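You operate a simulated robot arm through the tools that you are given. There is no shell and no other tool.

The job below is to be done with a simulated robot arm. You get a single attempt, and the scene is never put back.

Task
Switch the pump on, close its vent and bring it to 1.3 bar.
Fine: pump most of the way, then trim the last bit with the fine knob.

Only the result counts: the job must be done as asked and must still hold three seconds after the hand-in. Knocking over, shifting, dropping, spilling or breaking anything else fails it.

Robot
A 6-joint arm with a two-finger gripper, fixed in place. Base frame: the origin is on the floor under the middle of its stand, x ahead of it, y to its left, z up. Units: mm, degrees, N and s.
With the tool pointing down near the work surface it reaches from about 300 to 740 mm from the base axis. Its first joint turns from -166.0 to 166.0 degrees. Payload 1.57 kg.
Tool frame: the origin (TCP) lies between the finger pads and is the grasp point; the fingertips stand 21 mm ahead of it; z points along the fingers, y is the line along which they close. The gripper opens to 70 mm; its body begins 50 mm behind the TCP.
Orientation is told as [roll, pitch, yaw] about the base's x, y, z axes, in that order, counted from this pose: with the fingers straight down and closing along the base's y, the tool's x points along the base's -x, its y along +y and its z along -z.

Tools
- The arm moves only by the tool jog_arm. Its argument "moves" is a list of rows, each an object (a shift or turn left out is 0, a gripper value left out holds the last) with "xyz": the shift along the tool's x, y, z in mm, a list of three; "delta_rot": the turn, a rotation vector about the tool's x, y, z in degrees, a list of three. In form: [{"xyz": [x, y, z], "delta_rot": [rx, ry, rz]}, ...]. A call has 1 to 20 rows; each row is the pose to reach, as a shift and turn from the pose commanded when the call began, along the tool's axes at that moment. "gripper" is the finger opening in mm, from 0 to 70, set as the call begins (left out, the last holds). Rows are played at 5 a second. More than 50 mm and 8.6 degrees between two rows, or a gripper value outside its range, and nothing of the call is played. A pose out of reach is approached as far as the arm can. The call stops where the force on the tool passes 40 N (or 10 N more than at its start, if that is more) or the arm is blocked; 0.2 s more then pass. The fingers move at their own pace (about 155.5 mm/s each) and stop on an object; they squeeze with about 21 N. The grip force told is the motor's: it shows also when the fingers shut on nothing. Time passes only in rows, and 0.2 s behind the last, so rows that repeat a pose let the fingers close. It gives the time, the measured TCP pose, the force on the tool (base axes), the opening and the grip force at its end, in the units of the frame above (readings bear some noise), with the torque about the TCP (base axes, N m) and any sound that the robot's microphone picked up, and new pictures: "show" is both (left out), scene, wrist or none.
- Cameras (640 x 400 px; columns grow to the right, rows downward): "scene" is fixed at [399.5, 651.9, 1553.9]; the picture's right is [-0.97, -0.23, 0.00], its down [-0.21, 0.90, -0.39] and it looks along [0.09, -0.38, -0.92] (base axes); focal length 318 px, centre (320, 200). "wrist" rides on the gripper at [79, 4, -81] in the tool frame; the picture's right is [-0.05, 1.00, 0.00], its down [-0.67, -0.04, -0.75] and it looks along [-0.74, -0.04, 0.67] (tool axes); focal length 256 px, centre (320, 200). There is no depth. A picture from a camera that has moved, and an enlarged one, comes with that camera's place and axes in the base frame and with its lens.
- inspect(camera, box): a new picture of the part [left, top, right, bottom] of that camera's present view, enlarged. No time passes.
- finish_job(): hands the job in; it is judged then, once.

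Nothing tells you positions but the pictures and the camera data. Unless the task says otherwise, let go and move clear before handing in.

The tools are called after ">>>" as a command line: name --argument value ..., lists and objects as JSON in quotes. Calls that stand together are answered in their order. jog_arm: Moves the arm, as the interface text tells. Its arguments: {"type":"object","properties":{"moves":{"type":"array","items":{"type":"object","properties":{"xyz":{"type":"array","items":{"type":"number"}},"delta_rot":{"type":"array","items":{"type":"number"}}}}},"gripper":{"type":"number"},"show":{"type":"string","enum":["both","scene","wrist","none"]}},"required":["moves"]} The other tools are called the same way: inspect (camera, box) takes an enlarged picture of a part of a camera's view; finish_job () hands the job in.

At the start:

```text
t: 0.0
position: [303.9, 340.3, 1136.1]
tool_rot: [0.0, 0.0, 0.0]
ft_force: [0.7, 0.3, 0.2]
torque: [0.01, 0.01, 0.03]
gripper_width: 70.2
gripper_force: 0.0
```

scene: 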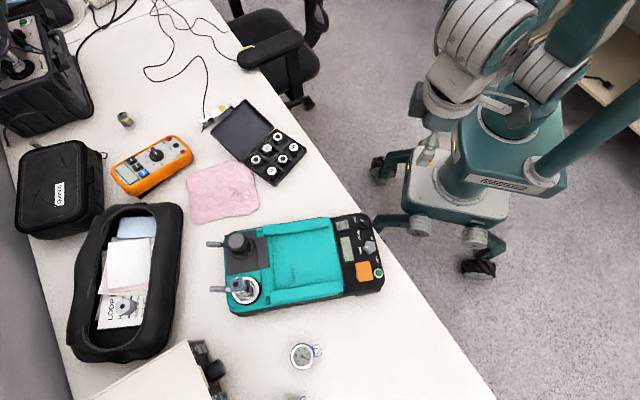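
wrist: 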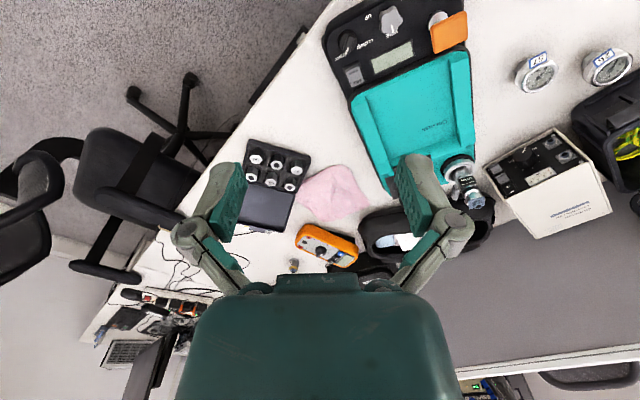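

I see a teal pressure calibrator/pump on the table, with a black panel (display, knobs, orange and green buttons) on the robot's side. I'll take close-up pictures first to identify the controls.

>>> inspect --camera "scene" --box '[200, 200, 400, 325]'

>>> inspect --camera "wrist" --box '[310, 0, 510, 125]'

>>> inspect --camera "scene" --box '[330, 205, 394, 300]'

>>> inspect --camera "scene" --box '[200, 220, 280, 320]'

```text
3.20 times, centred on (300, 262) of scene
camera zoom: at [399.5, 651.9, 1553.9], right [-0.97, -0.23, 0.0], down [-0.21, 0.9, -0.39], along [0.09, -0.38, -0.92], focal length 1017 px, centre (384, 0)
```

zoom: 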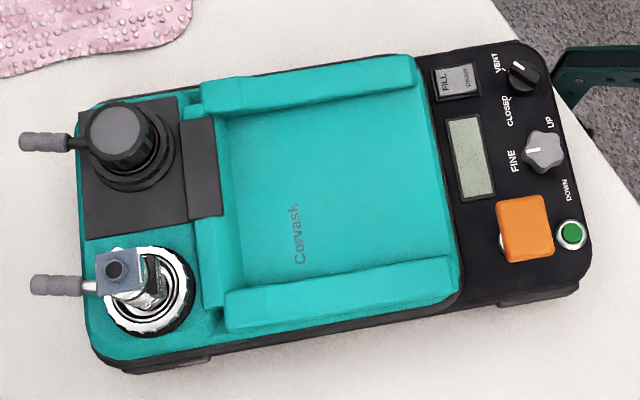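

```text
3.20 times, centred on (410, 62) of wrist
camera zoom: at [224.0, 344.9, 1216.8], right [0.05, 1.0, 0.0], down [0.67, -0.04, 0.75], along [0.74, -0.04, -0.67], focal length 819 px, centre (32, 640)
```

zoom: 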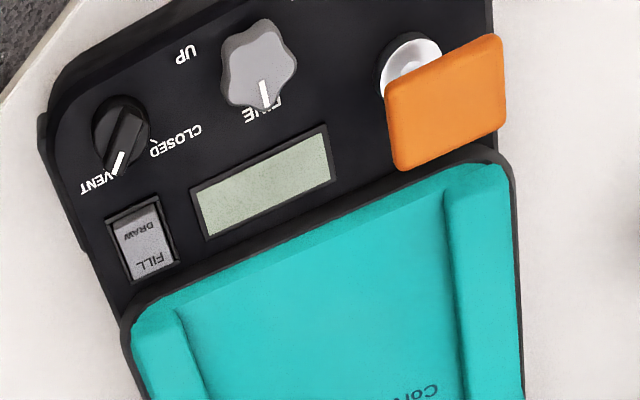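

```text
4.21 times, centred on (362, 252) of scene
camera zoom: at [399.5, 651.9, 1553.9], right [-0.97, -0.23, 0.0], down [-0.21, 0.9, -0.39], along [0.09, -0.38, -0.92], focal length 1339 px, centre (143, -21)
```

zoom: 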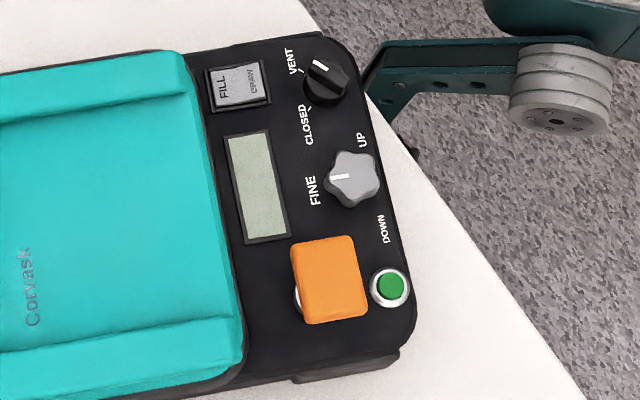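

```text
4.00 times, centred on (240, 270) of scene
camera zoom: at [399.5, 651.9, 1553.9], right [-0.97, -0.23, 0.0], down [-0.21, 0.9, -0.39], along [0.09, -0.38, -0.92], focal length 1272 px, centre (640, -80)
```

zoom: 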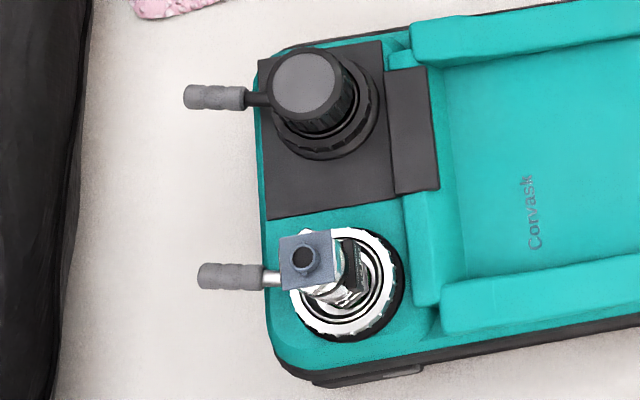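

The panel has a VENT/CLOSED selector, a FINE knob, a FILL/DRAW rocker, a display, a green round button and an orange guard that seems to cover another button. By triangulation the panel is near (330, 500, 830). I'll move the arm to get a closer wrist view.

>>> jog_arm --moves '[{"xyz": [15, 30, 30]}, {"xyz": [30, 60, 60]}, {"xyz": [45, 90, 90]}, {"xyz": [60, 120, 120]}, {"xyz": [75, 150, 140]}, {"xyz": [80, 166, 150]}]' --gripper 0

```text
t: 1.4
position: [224.0, 505.6, 986.6]
tool_rot: [0.1, -0.1, -0.1]
ft_force: [0.4, 0.2, -0.1]
torque: [-0.01, 0.02, 0.01]
gripper_width: 0.0
gripper_force: 20.8
camera wrist: at [144.1, 510.3, 1066.7], right [0.05, 1.0, 0.0], down [0.67, -0.04, 0.75], along [0.74, -0.04, -0.67], focal length 256 px, centre (320, 200)
```

scene: 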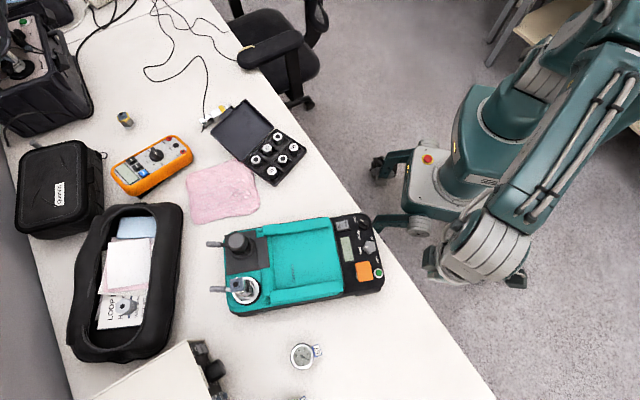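
wrist: 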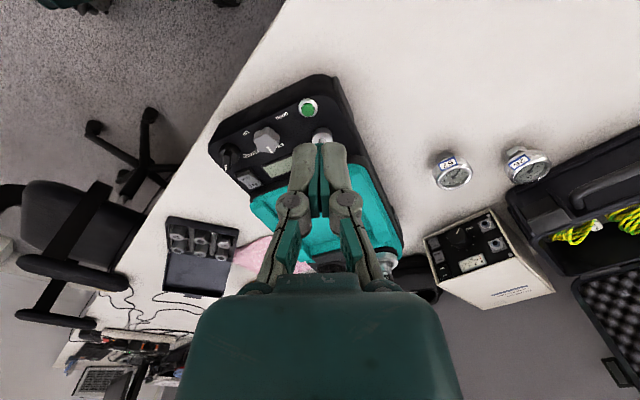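

The fingers hide part of the panel from here, so I'll zoom in on what shows.

>>> inspect --camera "wrist" --box '[200, 70, 360, 200]'

>>> inspect --camera "scene" --box '[330, 205, 394, 300]'

```text
3.08 times, centred on (280, 135) of wrist
camera zoom: at [144.1, 510.3, 1066.7], right [0.05, 1.0, 0.0], down [0.67, -0.04, 0.75], along [0.74, -0.04, -0.67], focal length 788 px, centre (443, 400)
```

zoom: 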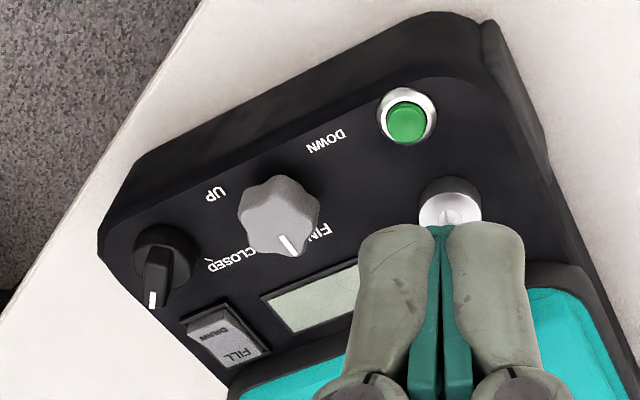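

```text
4.21 times, centred on (362, 252) of scene
camera zoom: at [399.5, 651.9, 1553.9], right [-0.97, -0.23, 0.0], down [-0.21, 0.9, -0.39], along [0.09, -0.38, -0.92], focal length 1339 px, centre (143, -21)
```

zoom: 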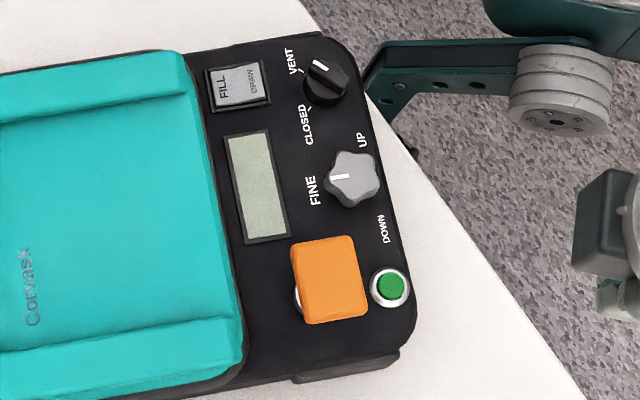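

An orange part stands above the silver round fitting, but my fingers hide it. I'll shift sideways to see it clearly.

>>> jog_arm --moves '[{"xyz": [0, -40, 10]}, {"xyz": [10, -80, 20]}, {"xyz": [20, -110, 30]}]' --show "wrist"

>>> inspect --camera "wrist" --box '[300, 40, 540, 190]'

```text
t: 2.2
position: [203.7, 394.6, 957.9]
tool_rot: [0.2, -0.1, -0.1]
ft_force: [0.9, -1.5, -0.3]
torque: [-0.01, 0.02, 0.01]
gripper_width: 0.2
gripper_force: 21.3
camera wrist: at [123.9, 398.8, 1037.3], right [0.05, 1.0, 0.0], down [0.67, -0.04, 0.75], along [0.74, -0.04, -0.67], focal length 256 px, centre (320, 200)
```

wrist: 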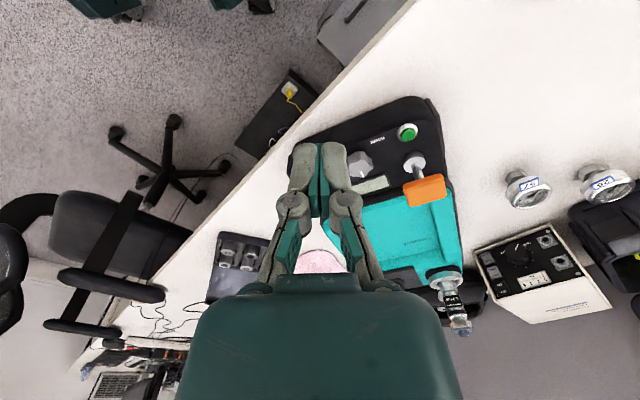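

```text
2.67 times, centred on (420, 115) of wrist
camera zoom: at [123.9, 398.8, 1037.3], right [0.05, 1.0, 0.0], down [0.67, -0.04, 0.75], along [0.74, -0.04, -0.67], focal length 683 px, centre (53, 427)
```

zoom: 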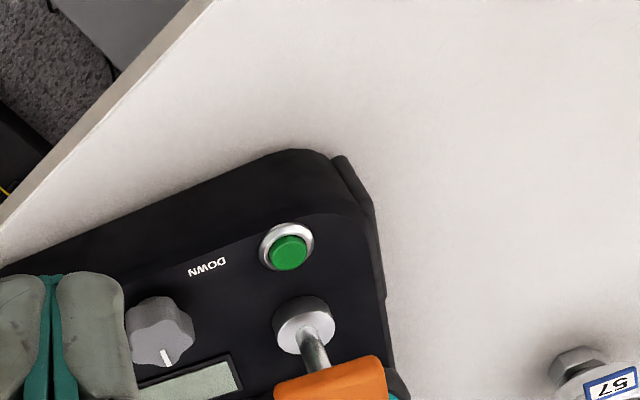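

>>> inspect --camera "wrist" --box '[380, 110, 476, 240]'

>>> inspect --camera "scene" --box '[340, 245, 390, 295]'

```text
3.08 times, centred on (428, 175) of wrist
camera zoom: at [123.9, 398.8, 1037.3], right [0.05, 1.0, 0.0], down [0.67, -0.04, 0.75], along [0.74, -0.04, -0.67], focal length 788 px, centre (-12, 277)
```

zoom: 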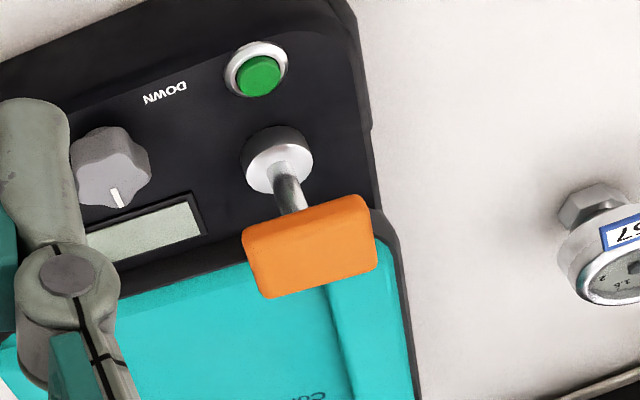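

```text
8.00 times, centred on (365, 270) of scene
camera zoom: at [399.5, 651.9, 1553.9], right [-0.97, -0.23, 0.0], down [-0.21, 0.9, -0.39], along [0.09, -0.38, -0.92], focal length 2544 px, centre (-40, -360)
```

zoom: 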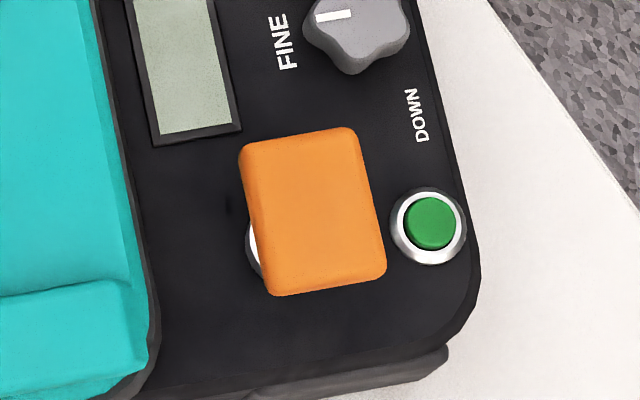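

The orange part is a handle on a rod above a silver collar at about (329, 503), with its top near z 845, so it is a hand plunger. The other controls, with z about 790-803: green button (293, 489), FINE knob (320, 436), VENT knob (349, 380) and rocker (400, 392). I'll open the gripper and look closer from above.

>>> jog_arm --moves '[{"xyz": [-30, 15, 20]}, {"xyz": [-60, 30, 40]}, {"xyz": [-86, 41, 55]}, {"xyz": [-86, 41, 55]}]' --gripper 70 --show "wrist"

>>> inspect --camera "wrist" --box '[200, 60, 440, 210]'

```text
t: 3.2
position: [290.1, 436.8, 902.4]
tool_rot: [0.1, 0.0, 0.0]
ft_force: [-0.4, -0.9, -0.5]
torque: [0.01, -0.01, 0.02]
gripper_width: 70.1
gripper_force: 0.1
camera wrist: at [210.4, 440.3, 982.3], right [0.05, 1.0, 0.0], down [0.67, -0.04, 0.75], along [0.74, -0.04, -0.67], focal length 256 px, centre (320, 200)
```

wrist: 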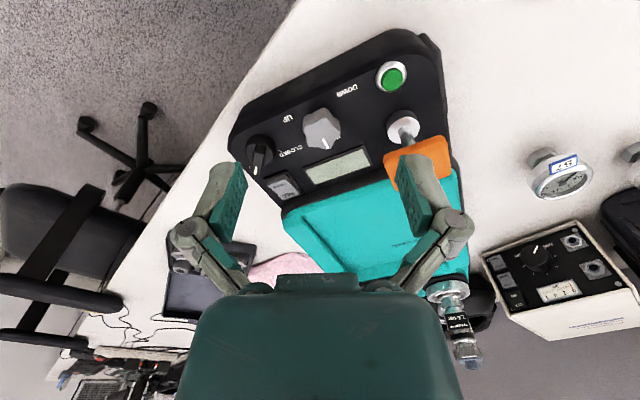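

```text
2.67 times, centred on (320, 135) of wrist
camera zoom: at [210.4, 440.3, 982.3], right [0.05, 1.0, 0.0], down [0.67, -0.04, 0.75], along [0.74, -0.04, -0.67], focal length 683 px, centre (320, 373)
```

zoom: 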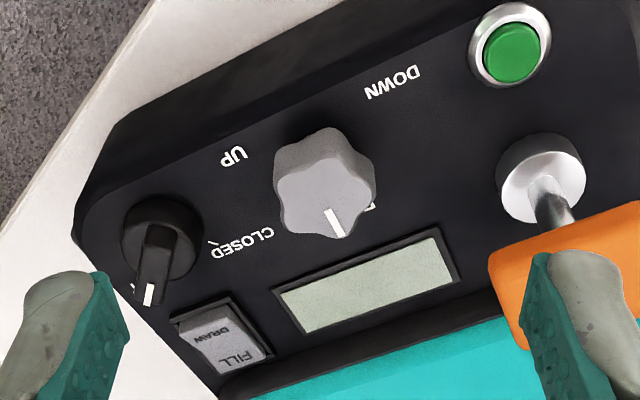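

>>> inspect --camera "wrist" --box '[240, 130, 320, 210]'

>>> inspect --camera "scene" --box '[330, 210, 385, 245]'

```text
5.00 times, centred on (280, 170) of wrist
camera zoom: at [210.4, 440.3, 982.3], right [0.05, 1.0, 0.0], down [0.67, -0.04, 0.75], along [0.74, -0.04, -0.67], focal length 1280 px, centre (520, 350)
```

zoom: 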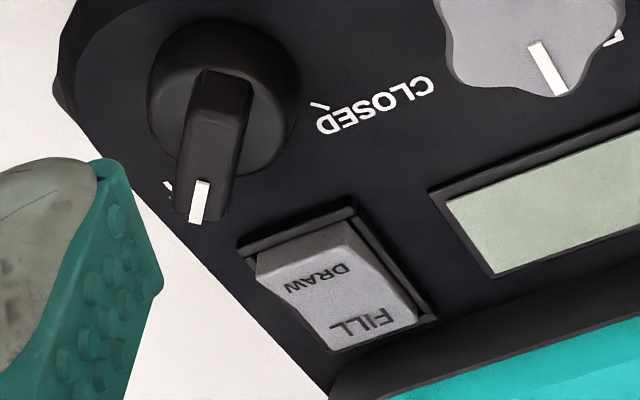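

```text
11.43 times, centred on (358, 228) of scene
camera zoom: at [399.5, 651.9, 1553.9], right [-0.97, -0.23, 0.0], down [-0.21, 0.9, -0.39], along [0.09, -0.38, -0.92], focal length 3634 px, centre (-109, -114)
```

zoom: 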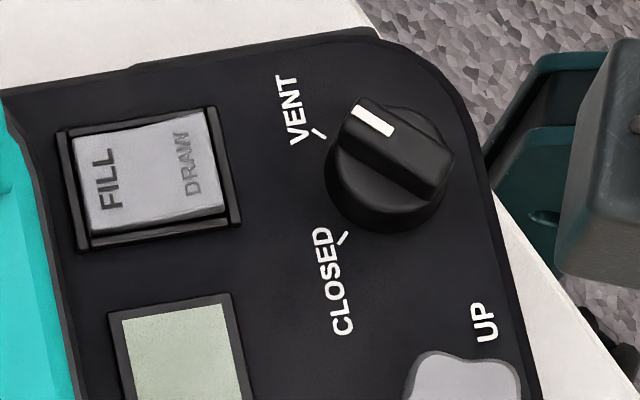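

>>> inspect --camera "scene" --box '[332, 217, 354, 234]'

>>> inspect --camera "wrist" --box '[260, 165, 310, 207]'

```text
16.00 times, centred on (343, 226) of scene
camera zoom: at [399.5, 651.9, 1553.9], right [-0.97, -0.23, 0.0], down [-0.21, 0.9, -0.39], along [0.09, -0.38, -0.92], focal length 5087 px, centre (-48, -208)
```

zoom: 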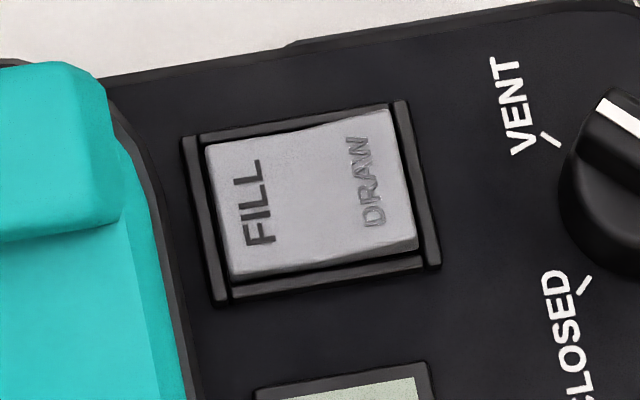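

```text
9.52 times, centred on (285, 186) of wrist
camera zoom: at [210.4, 440.3, 982.3], right [0.05, 1.0, 0.0], down [0.67, -0.04, 0.75], along [0.74, -0.04, -0.67], focal length 2438 px, centre (653, 333)
```

zoom: 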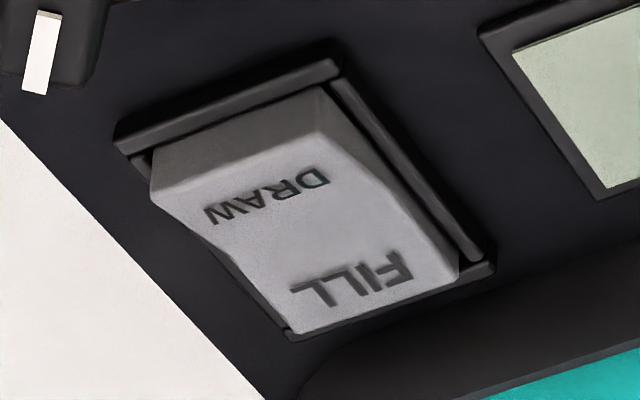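

The rocker's DRAW end stands proud and its FILL end is down, so it already looks set to FILL. Next I'll check the gripper's thickness and the button's height before pressing the green button.

>>> inspect --camera "scene" --box '[330, 190, 450, 300]'

>>> inspect --camera "wrist" --box '[360, 50, 450, 150]'

```text
3.64 times, centred on (390, 245) of scene
camera zoom: at [399.5, 651.9, 1553.9], right [-0.97, -0.23, 0.0], down [-0.21, 0.9, -0.39], along [0.09, -0.38, -0.92], focal length 1156 px, centre (66, 36)
```

zoom: 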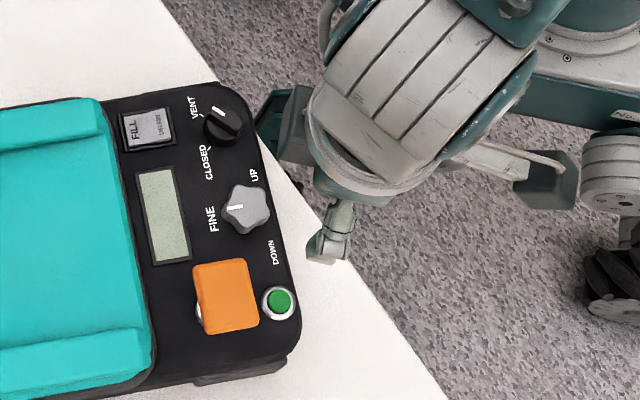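

```text
4.00 times, centred on (405, 100) of wrist
camera zoom: at [210.4, 440.3, 982.3], right [0.05, 1.0, 0.0], down [0.67, -0.04, 0.75], along [0.74, -0.04, -0.67], focal length 1024 px, centre (-20, 600)
```

zoom: 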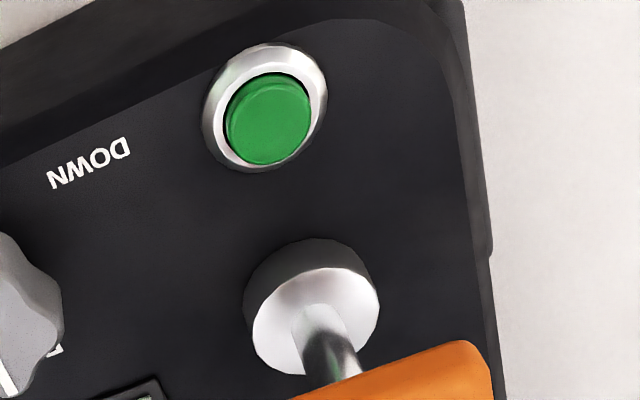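

The button stands slightly proud of its ring, and the fingers are about 16 mm thick. I'll close the fingers, turn the tool about 27° to line up with the panel, and hover above the green button.

>>> jog_arm --moves '[{"xyz": [0, 13, 0], "delta_rot": [0, 0, -7]}, {"xyz": [0, 26, 0], "delta_rot": [0, 0, -14]}, {"xyz": [-1, 39, 0], "delta_rot": [0, 0, -21]}, {"xyz": [-2, 52, 0], "delta_rot": [0, 0, -27]}, {"xyz": [-2, 52, 10], "delta_rot": [0, 0, -27]}]' --gripper 0

>>> inspect --camera "scene" --box '[330, 190, 450, 300]'

>>> inspect --camera "wrist" --box '[220, 50, 460, 200]'

```text
t: 4.4
position: [292.6, 490.7, 891.9]
tool_rot: [0.0, -0.1, 27.0]
ft_force: [-0.2, 0.5, 0.6]
torque: [0.01, -0.01, 0.0]
gripper_width: 0.0
gripper_force: 20.7
camera wrist: at [219.1, 456.9, 972.0], right [-0.41, 0.91, 0.0], down [0.61, 0.27, 0.75], along [0.68, 0.3, -0.67], focal length 256 px, centre (320, 200)
```

scene: 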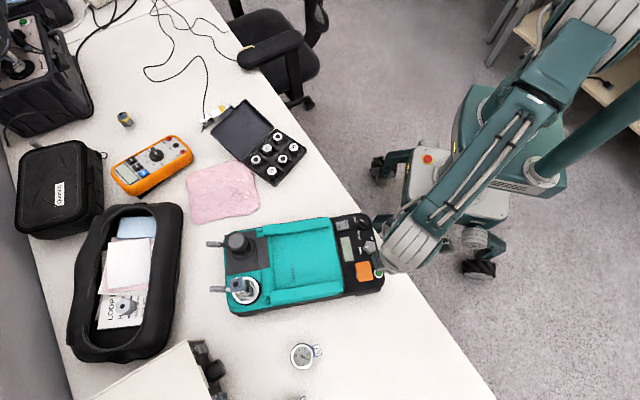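
wrist: 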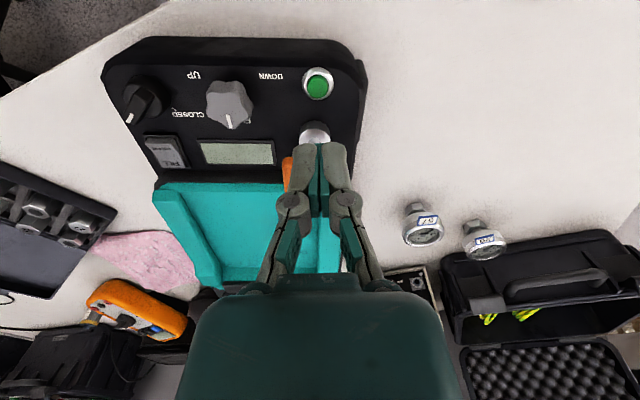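

```text
3.64 times, centred on (390, 245) of scene
camera zoom: at [399.5, 651.9, 1553.9], right [-0.97, -0.23, 0.0], down [-0.21, 0.9, -0.39], along [0.09, -0.38, -0.92], focal length 1156 px, centre (66, 36)
```

zoom: 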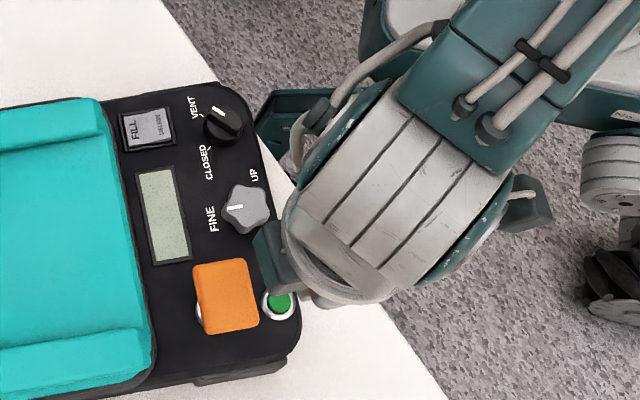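

```text
2.67 times, centred on (340, 125) of wrist
camera zoom: at [219.1, 456.9, 972.0], right [-0.41, 0.91, 0.0], down [0.61, 0.27, 0.75], along [0.68, 0.3, -0.67], focal length 683 px, centre (267, 400)
```

zoom: 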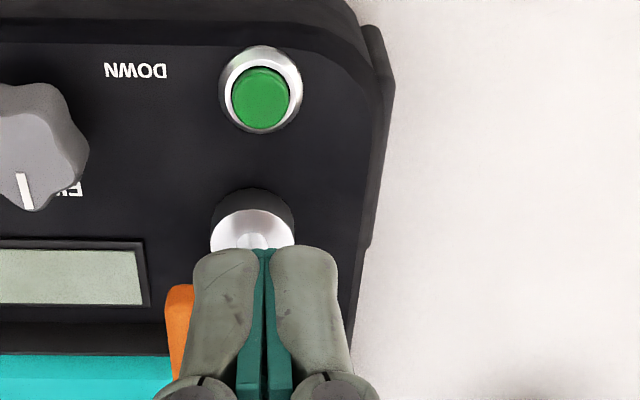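

The button is at about (293.7, 488.5). I'll shift 2 mm, descend to just above it and check the clearance to the orange handle.

>>> jog_arm --moves '[{"xyz": [1, -2.4, 25]}, {"xyz": [1, -2.4, 50]}, {"xyz": [1, -2.4, 65]}, {"xyz": [1, -2.4, 70]}]'

>>> inspect --camera "wrist" --box '[220, 80, 460, 230]'

>>> inspect --camera "scene" --box '[330, 205, 410, 300]'

```text
t: 5.4
position: [293.4, 487.7, 822.2]
tool_rot: [0.1, -0.1, 27.1]
ft_force: [-0.7, -0.3, -0.8]
torque: [0.01, 0.0, 0.01]
gripper_width: 0.0
gripper_force: 21.1
camera wrist: at [219.7, 454.5, 902.4], right [-0.41, 0.91, 0.0], down [0.61, 0.27, 0.75], along [0.68, 0.3, -0.67], focal length 256 px, centre (320, 200)
```

scene: 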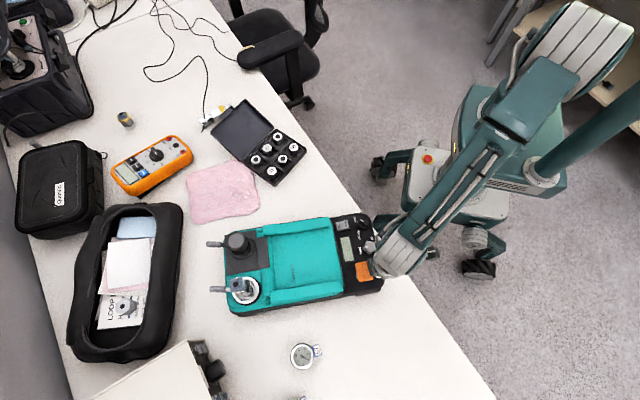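
wrist: 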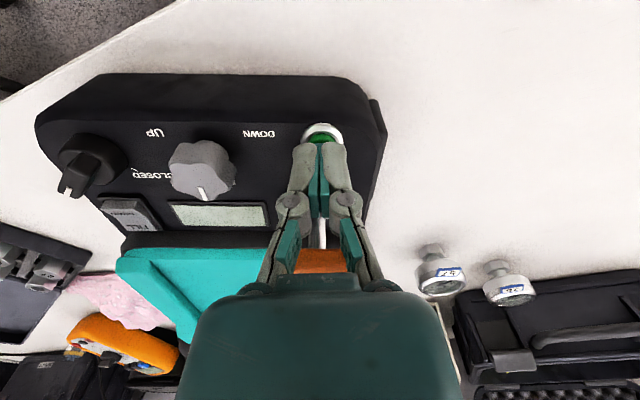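

```text
2.67 times, centred on (340, 155) of wrist
camera zoom: at [219.7, 454.5, 902.4], right [-0.41, 0.91, 0.0], down [0.61, 0.27, 0.75], along [0.68, 0.3, -0.67], focal length 683 px, centre (267, 320)
```

zoom: 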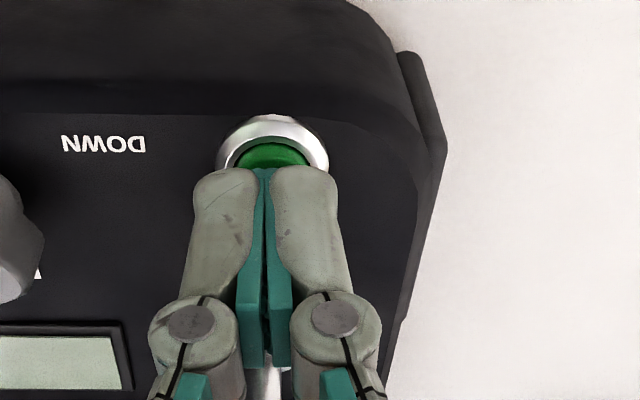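

```text
4.21 times, centred on (370, 252) of scene
camera zoom: at [399.5, 651.9, 1553.9], right [-0.97, -0.23, 0.0], down [-0.21, 0.9, -0.39], along [0.09, -0.38, -0.92], focal length 1339 px, centre (110, -21)
```

zoom: 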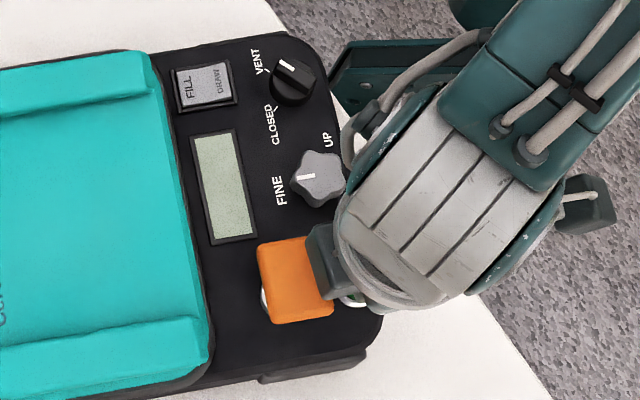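

The tool is aligned over the button with clearance to the handle. I'll press down gently in small steps.

>>> jog_arm --moves '[{"xyz": [0, 1, 3]}, {"xyz": [0, 1, 5]}, {"xyz": [0, 1, 7]}, {"xyz": [0, 1, 9]}, {"xyz": [0, 1, 11]}, {"xyz": [0, 1, 12]}]' --show "wrist"

>>> inspect --camera "scene" --box '[330, 205, 410, 300]'

```text
t: 6.8
position: [292.3, 489.7, 810.4]
tool_rot: [0.1, -0.2, 26.9]
ft_force: [1.6, -1.9, 10.9]
torque: [-0.01, -0.06, 0.03]
gripper_width: 5.9
gripper_force: 21.7
heard: click
camera wrist: at [219.0, 455.7, 891.0], right [-0.41, 0.91, 0.0], down [0.61, 0.27, 0.75], along [0.68, 0.3, -0.67], focal length 256 px, centre (320, 200)
```

wrist: 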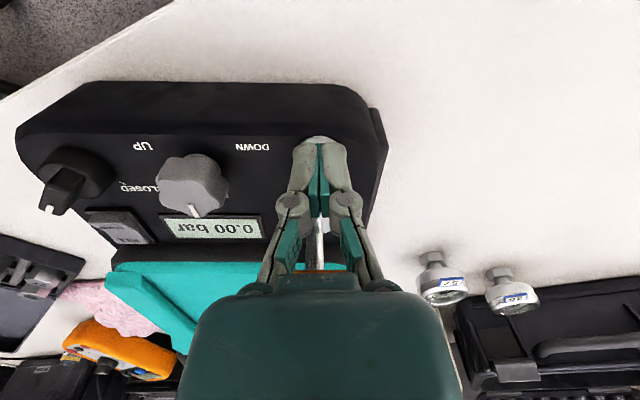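

```text
4.21 times, centred on (370, 252) of scene
camera zoom: at [399.5, 651.9, 1553.9], right [-0.97, -0.23, 0.0], down [-0.21, 0.9, -0.39], along [0.09, -0.38, -0.92], focal length 1339 px, centre (110, -21)
```

zoom: 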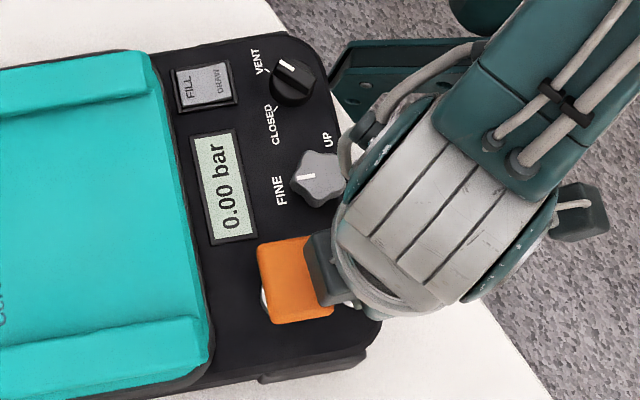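

The display now shows 0.00 bar, so the pump is on. I'll retract and go to a point above the VENT knob.

>>> jog_arm --moves '[{"xyz": [0, 0, -15]}, {"xyz": [0, 0, -50]}, {"xyz": [0, 0, -85]}, {"xyz": [0, 0, -90]}]'

>>> inspect --camera "scene" --box '[330, 205, 410, 300]'

>>> inspect --camera "wrist" --box '[80, 30, 320, 180]'

```text
t: 7.8
position: [292.5, 486.6, 900.1]
tool_rot: [0.0, -0.1, 26.9]
ft_force: [0.1, -0.6, -1.0]
torque: [0.0, 0.03, 0.01]
gripper_width: 0.2
gripper_force: 20.6
camera wrist: at [218.9, 455.0, 980.1], right [-0.41, 0.91, 0.0], down [0.61, 0.27, 0.75], along [0.68, 0.3, -0.67], focal length 256 px, centre (320, 200)
```

scene: 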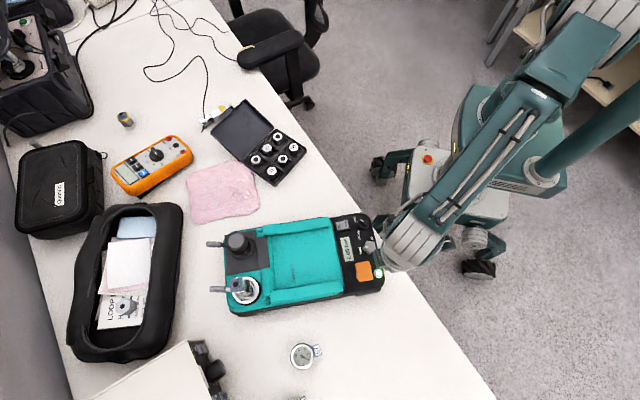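
wrist: 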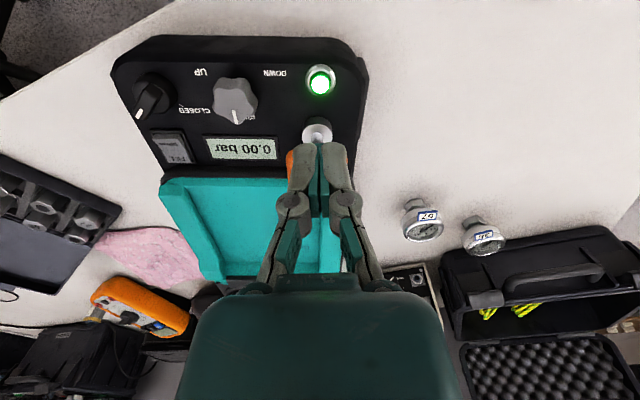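

```text
4.21 times, centred on (370, 252) of scene
camera zoom: at [399.5, 651.9, 1553.9], right [-0.97, -0.23, 0.0], down [-0.21, 0.9, -0.39], along [0.09, -0.38, -0.92], focal length 1339 px, centre (110, -21)
```

zoom: 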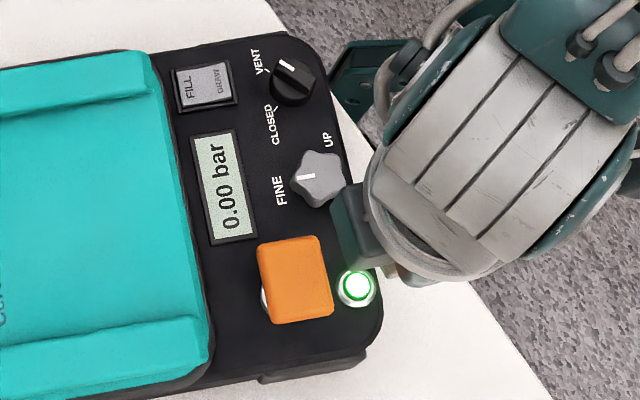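

```text
2.67 times, centred on (200, 105) of wrist
camera zoom: at [218.9, 455.0, 980.1], right [-0.41, 0.91, 0.0], down [0.61, 0.27, 0.75], along [0.68, 0.3, -0.67], focal length 683 px, centre (640, 453)
```

zoom: 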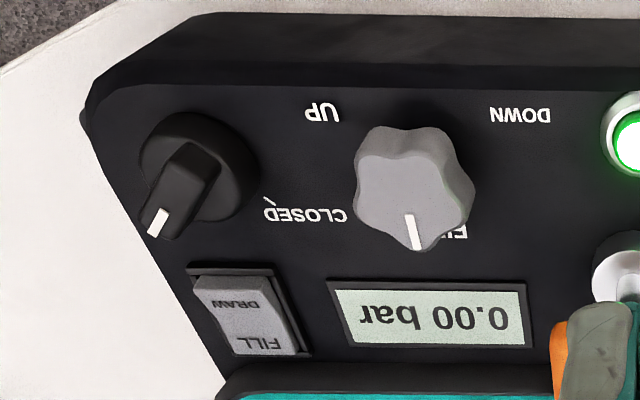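

The button is lit green and the display reads 0.00 bar. Now I'll look closely at the VENT knob to find its bar angle and centre.

>>> inspect --camera "wrist" --box '[120, 60, 200, 130]'

>>> inspect --camera "scene" --box '[354, 210, 378, 234]'

```text
5.71 times, centred on (160, 95) of wrist
camera zoom: at [218.9, 455.0, 980.1], right [-0.41, 0.91, 0.0], down [0.61, 0.27, 0.75], along [0.68, 0.3, -0.67], focal length 1463 px, centre (1234, 800)
```

zoom: 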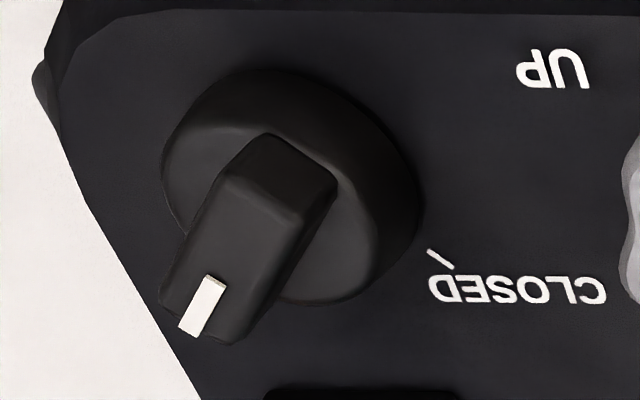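

```text
16.00 times, centred on (366, 222) of scene
camera zoom: at [399.5, 651.9, 1553.9], right [-0.97, -0.23, 0.0], down [-0.21, 0.9, -0.39], along [0.09, -0.38, -0.92], focal length 5087 px, centre (-416, -152)
```

zoom: 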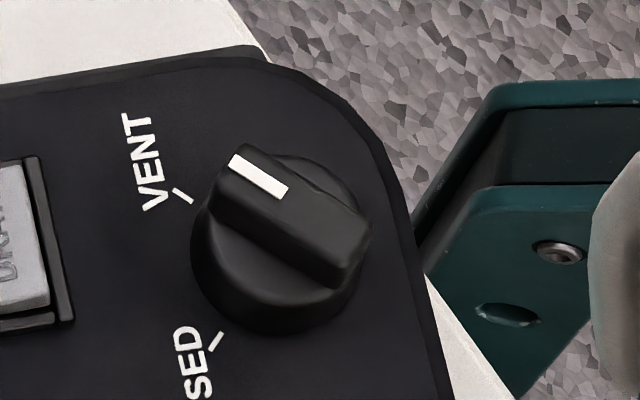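

The VENT knob bar is centred near (350.5, 378), top at about z 808, pointing about -19°. CLOSED needs roughly 90° counter-clockwise seen from above. I'll move over the knob with the fingers set to straddle the bar.

>>> jog_arm --moves '[{"xyz": [-0.4, -20.5, 0], "delta_rot": [0, 0, 7.7]}, {"xyz": [-0.8, -41, 0], "delta_rot": [0, 0, 15.4]}, {"xyz": [-1.2, -61.5, 0], "delta_rot": [0, 0, 23.1]}, {"xyz": [-1.6, -82, 0], "delta_rot": [0, 0, 30.8]}, {"xyz": [-2, -102.5, 0], "delta_rot": [0, 0, 38.5]}, {"xyz": [-2.4, -123.1, 0], "delta_rot": [0, 0, 46.2]}, {"xyz": [-2.4, -123.1, 30], "delta_rot": [0, 0, 46.2]}, {"xyz": [-2.4, -123.1, 30], "delta_rot": [0, 0, 46.2]}]' --gripper 26

>>> inspect --camera "wrist" --box '[220, 60, 460, 210]'

>>> inspect --camera "scene" --box '[330, 190, 410, 270]'

```text
t: 9.6
position: [349.9, 380.0, 868.8]
tool_rot: [0.1, 0.0, -19.3]
ft_force: [0.2, -0.1, 0.7]
torque: [0.02, -0.03, -0.02]
gripper_width: 25.8
gripper_force: 0.0
camera wrist: at [275.6, 409.4, 949.8], right [0.38, 0.93, 0.0], down [0.62, -0.25, 0.74], along [0.69, -0.28, -0.67], focal length 256 px, centre (320, 200)
```

scene: 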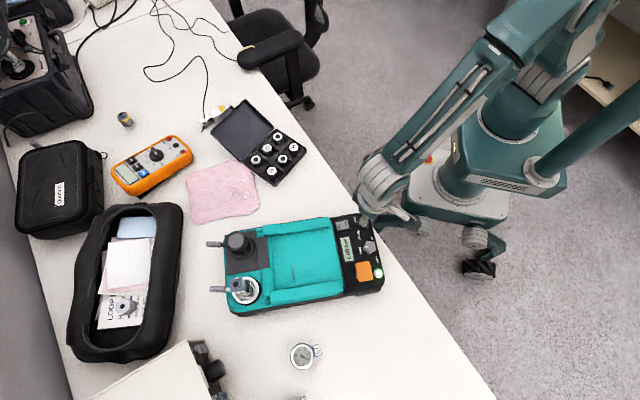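
wrist: 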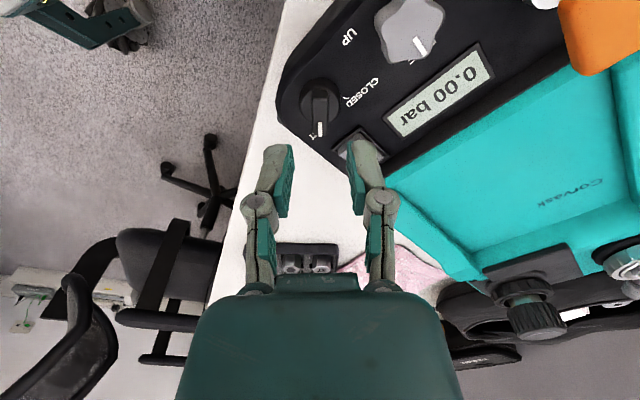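

```text
2.67 times, centred on (340, 135) of wrist
camera zoom: at [275.6, 409.4, 949.8], right [0.38, 0.93, 0.0], down [0.62, -0.25, 0.74], along [0.69, -0.28, -0.67], focal length 683 px, centre (267, 373)
```

zoom: 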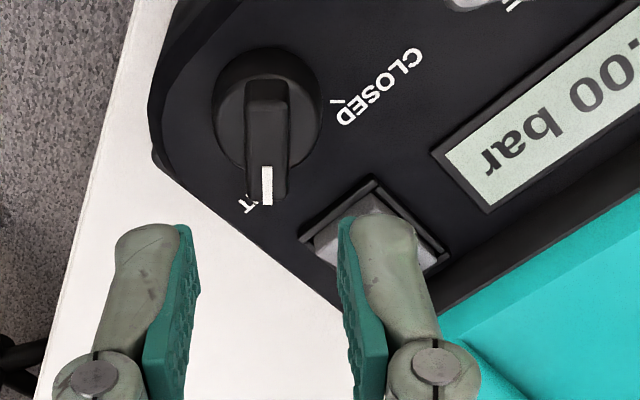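

```text
5.00 times, centred on (370, 230) of scene
camera zoom: at [399.5, 651.9, 1553.9], right [-0.97, -0.23, 0.0], down [-0.21, 0.9, -0.39], along [0.09, -0.38, -0.92], focal length 1590 px, centre (70, 50)
```

zoom: 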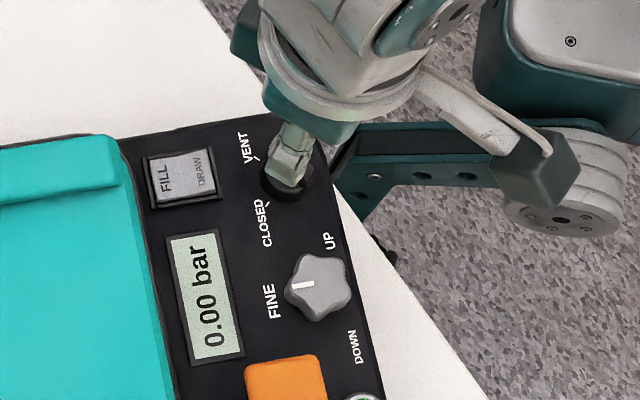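

The bar is centred between the fingers. I'll lower onto it with a 1 mm correction, leaving the fingertips just above the knob skirt.

>>> jog_arm --moves '[{"xyz": [-0.5, -0.5, 15], "delta_rot": [0, 0, 2]}, {"xyz": [-1, -1, 30], "delta_rot": [0, 0, 2]}, {"xyz": [-1, -1, 40], "delta_rot": [0, 0, 2]}, {"xyz": [-1, -1, 44], "delta_rot": [0, 0, 2]}]'

>>> inspect --camera "wrist" --box '[220, 90, 420, 215]'

>>> inspect --camera "scene" --box '[345, 200, 395, 240]'

```text
t: 10.6
position: [350.5, 377.3, 824.8]
tool_rot: [0.2, 0.0, -21.1]
ft_force: [-0.5, 0.0, -0.9]
torque: [0.01, 0.01, 0.02]
gripper_width: 25.7
gripper_force: 0.1
camera wrist: at [277.7, 410.5, 906.3], right [0.41, 0.91, 0.0], down [0.61, -0.28, 0.74], along [0.68, -0.31, -0.67], focal length 256 px, centre (320, 200)
```

scene: 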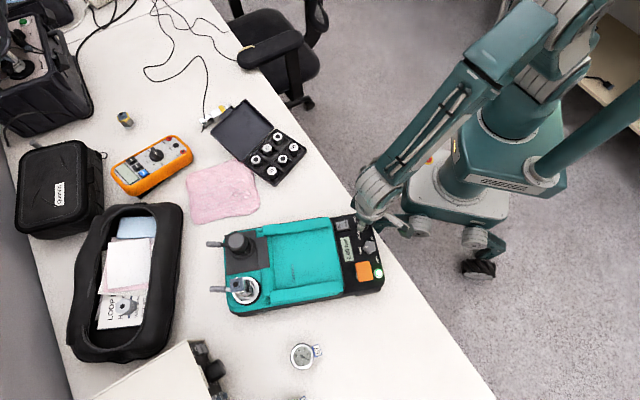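
wrist: 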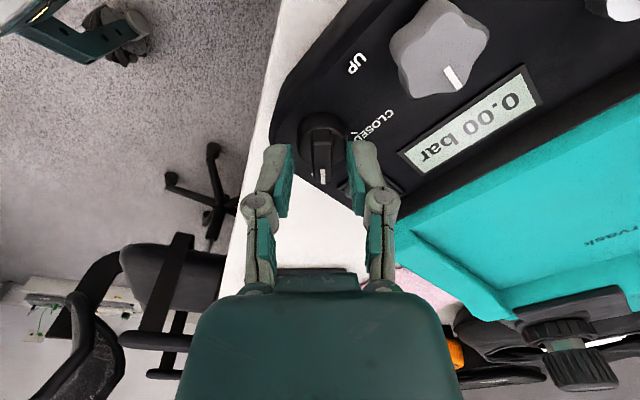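

```text
3.20 times, centred on (320, 152) of wrist
camera zoom: at [277.7, 410.5, 906.3], right [0.41, 0.91, 0.0], down [0.61, -0.28, 0.74], along [0.68, -0.31, -0.67], focal length 819 px, centre (320, 352)
```

zoom: 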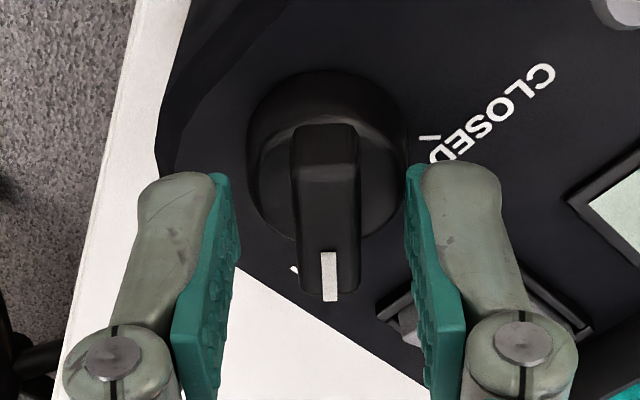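

```text
10.00 times, centred on (370, 220) of scene
camera zoom: at [399.5, 651.9, 1553.9], right [-0.97, -0.23, 0.0], down [-0.21, 0.9, -0.39], along [0.09, -0.38, -0.92], focal length 3179 px, centre (-180, 0)
```

zoom: 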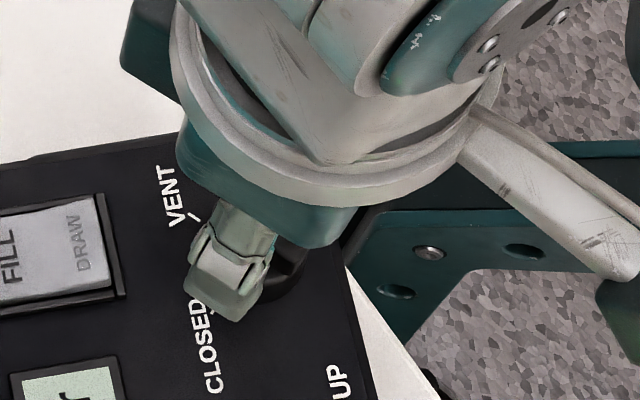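

The bar sits between the pads with a slight offset. I'll shift 1 mm, go 2.5 mm lower and close on it.

>>> jog_arm --moves '[{"xyz": [0, 1, 2.5]}, {"xyz": [0, 1, 2.5]}]' --show "none"

>>> jog_arm --moves '[{"xyz": [0, 0, 0]}, {"xyz": [0, 0, 0]}, {"xyz": [0, 0, 0]}]' --gripper 0 --show "wrist"

>>> inspect --camera "wrist" --box '[220, 90, 420, 215]'

```text
t: 11.2
position: [351.1, 379.0, 823.5]
tool_rot: [0.0, 0.1, -21.2]
ft_force: [0.4, 0.1, 0.1]
torque: [0.03, 0.0, 0.0]
gripper_width: 25.9
gripper_force: 0.0
```

```text
t: 12.0
position: [351.7, 379.1, 823.4]
tool_rot: [0.1, 0.0, -21.2]
ft_force: [1.2, 1.4, 5.2]
torque: [0.07, 0.19, -0.01]
gripper_width: 10.1
gripper_force: 21.0
camera wrist: at [278.2, 411.4, 904.1], right [0.41, 0.91, 0.0], down [0.61, -0.28, 0.74], along [0.68, -0.3, -0.67], focal length 256 px, centre (320, 200)
```

wrist: 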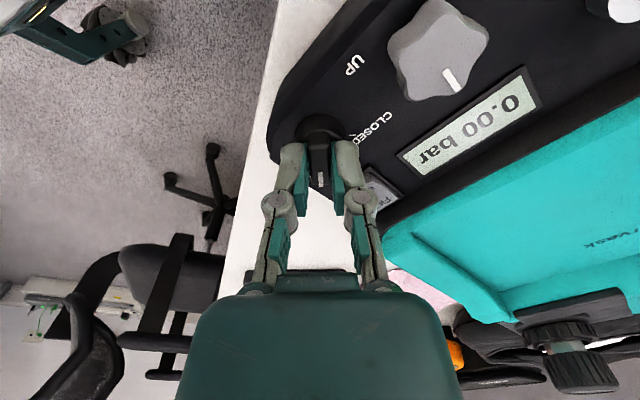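

```text
3.20 times, centred on (320, 152) of wrist
camera zoom: at [278.2, 411.4, 904.1], right [0.41, 0.91, 0.0], down [0.61, -0.28, 0.74], along [0.68, -0.3, -0.67], focal length 819 px, centre (320, 352)
```

zoom: 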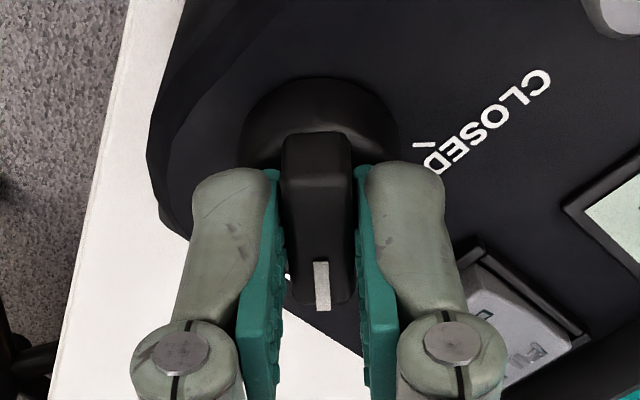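

The bar is gripped at 10.1 mm width. I'll turn it counter-clockwise in two stages and watch the forces.

>>> jog_arm --moves '[{"delta_rot": [0, 0, -6]}, {"delta_rot": [0, 0, -12]}, {"delta_rot": [0, 0, -18]}, {"delta_rot": [0, 0, -24]}, {"delta_rot": [0, 0, -30]}]' --show "wrist"

>>> inspect --camera "wrist" --box '[220, 90, 420, 215]'

```text
t: 13.2
position: [349.4, 380.1, 823.7]
tool_rot: [0.2, 0.0, 8.8]
ft_force: [3.6, 4.2, 8.4]
torque: [0.06, 0.25, -0.02]
gripper_width: 9.9
gripper_force: 21.3
camera wrist: at [271.6, 370.9, 903.9], right [-0.1, 0.99, 0.0], down [0.66, 0.07, 0.75], along [0.74, 0.08, -0.67], focal length 256 px, centre (320, 200)
```

wrist: 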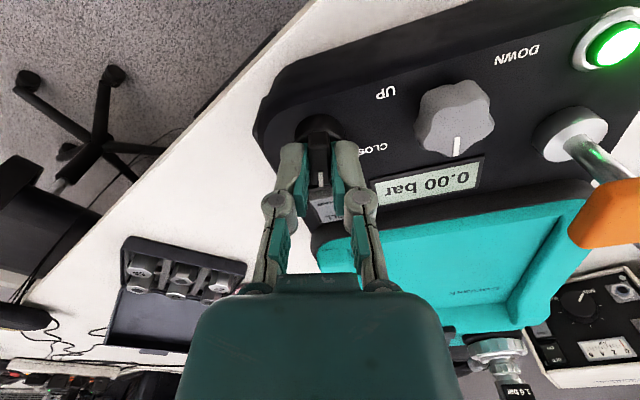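

```text
3.20 times, centred on (320, 152) of wrist
camera zoom: at [271.6, 370.9, 903.9], right [-0.1, 0.99, 0.0], down [0.66, 0.07, 0.75], along [0.74, 0.08, -0.67], focal length 819 px, centre (320, 352)
```

zoom: 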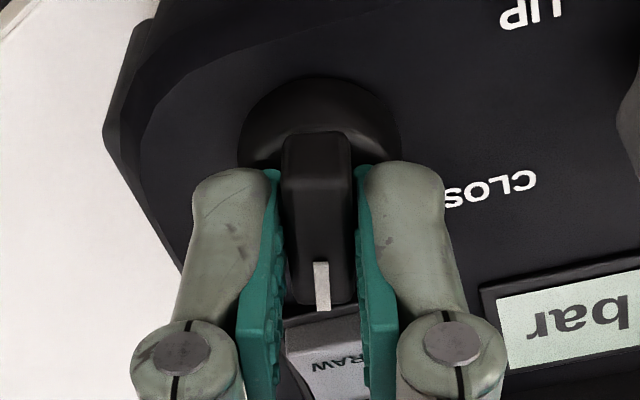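

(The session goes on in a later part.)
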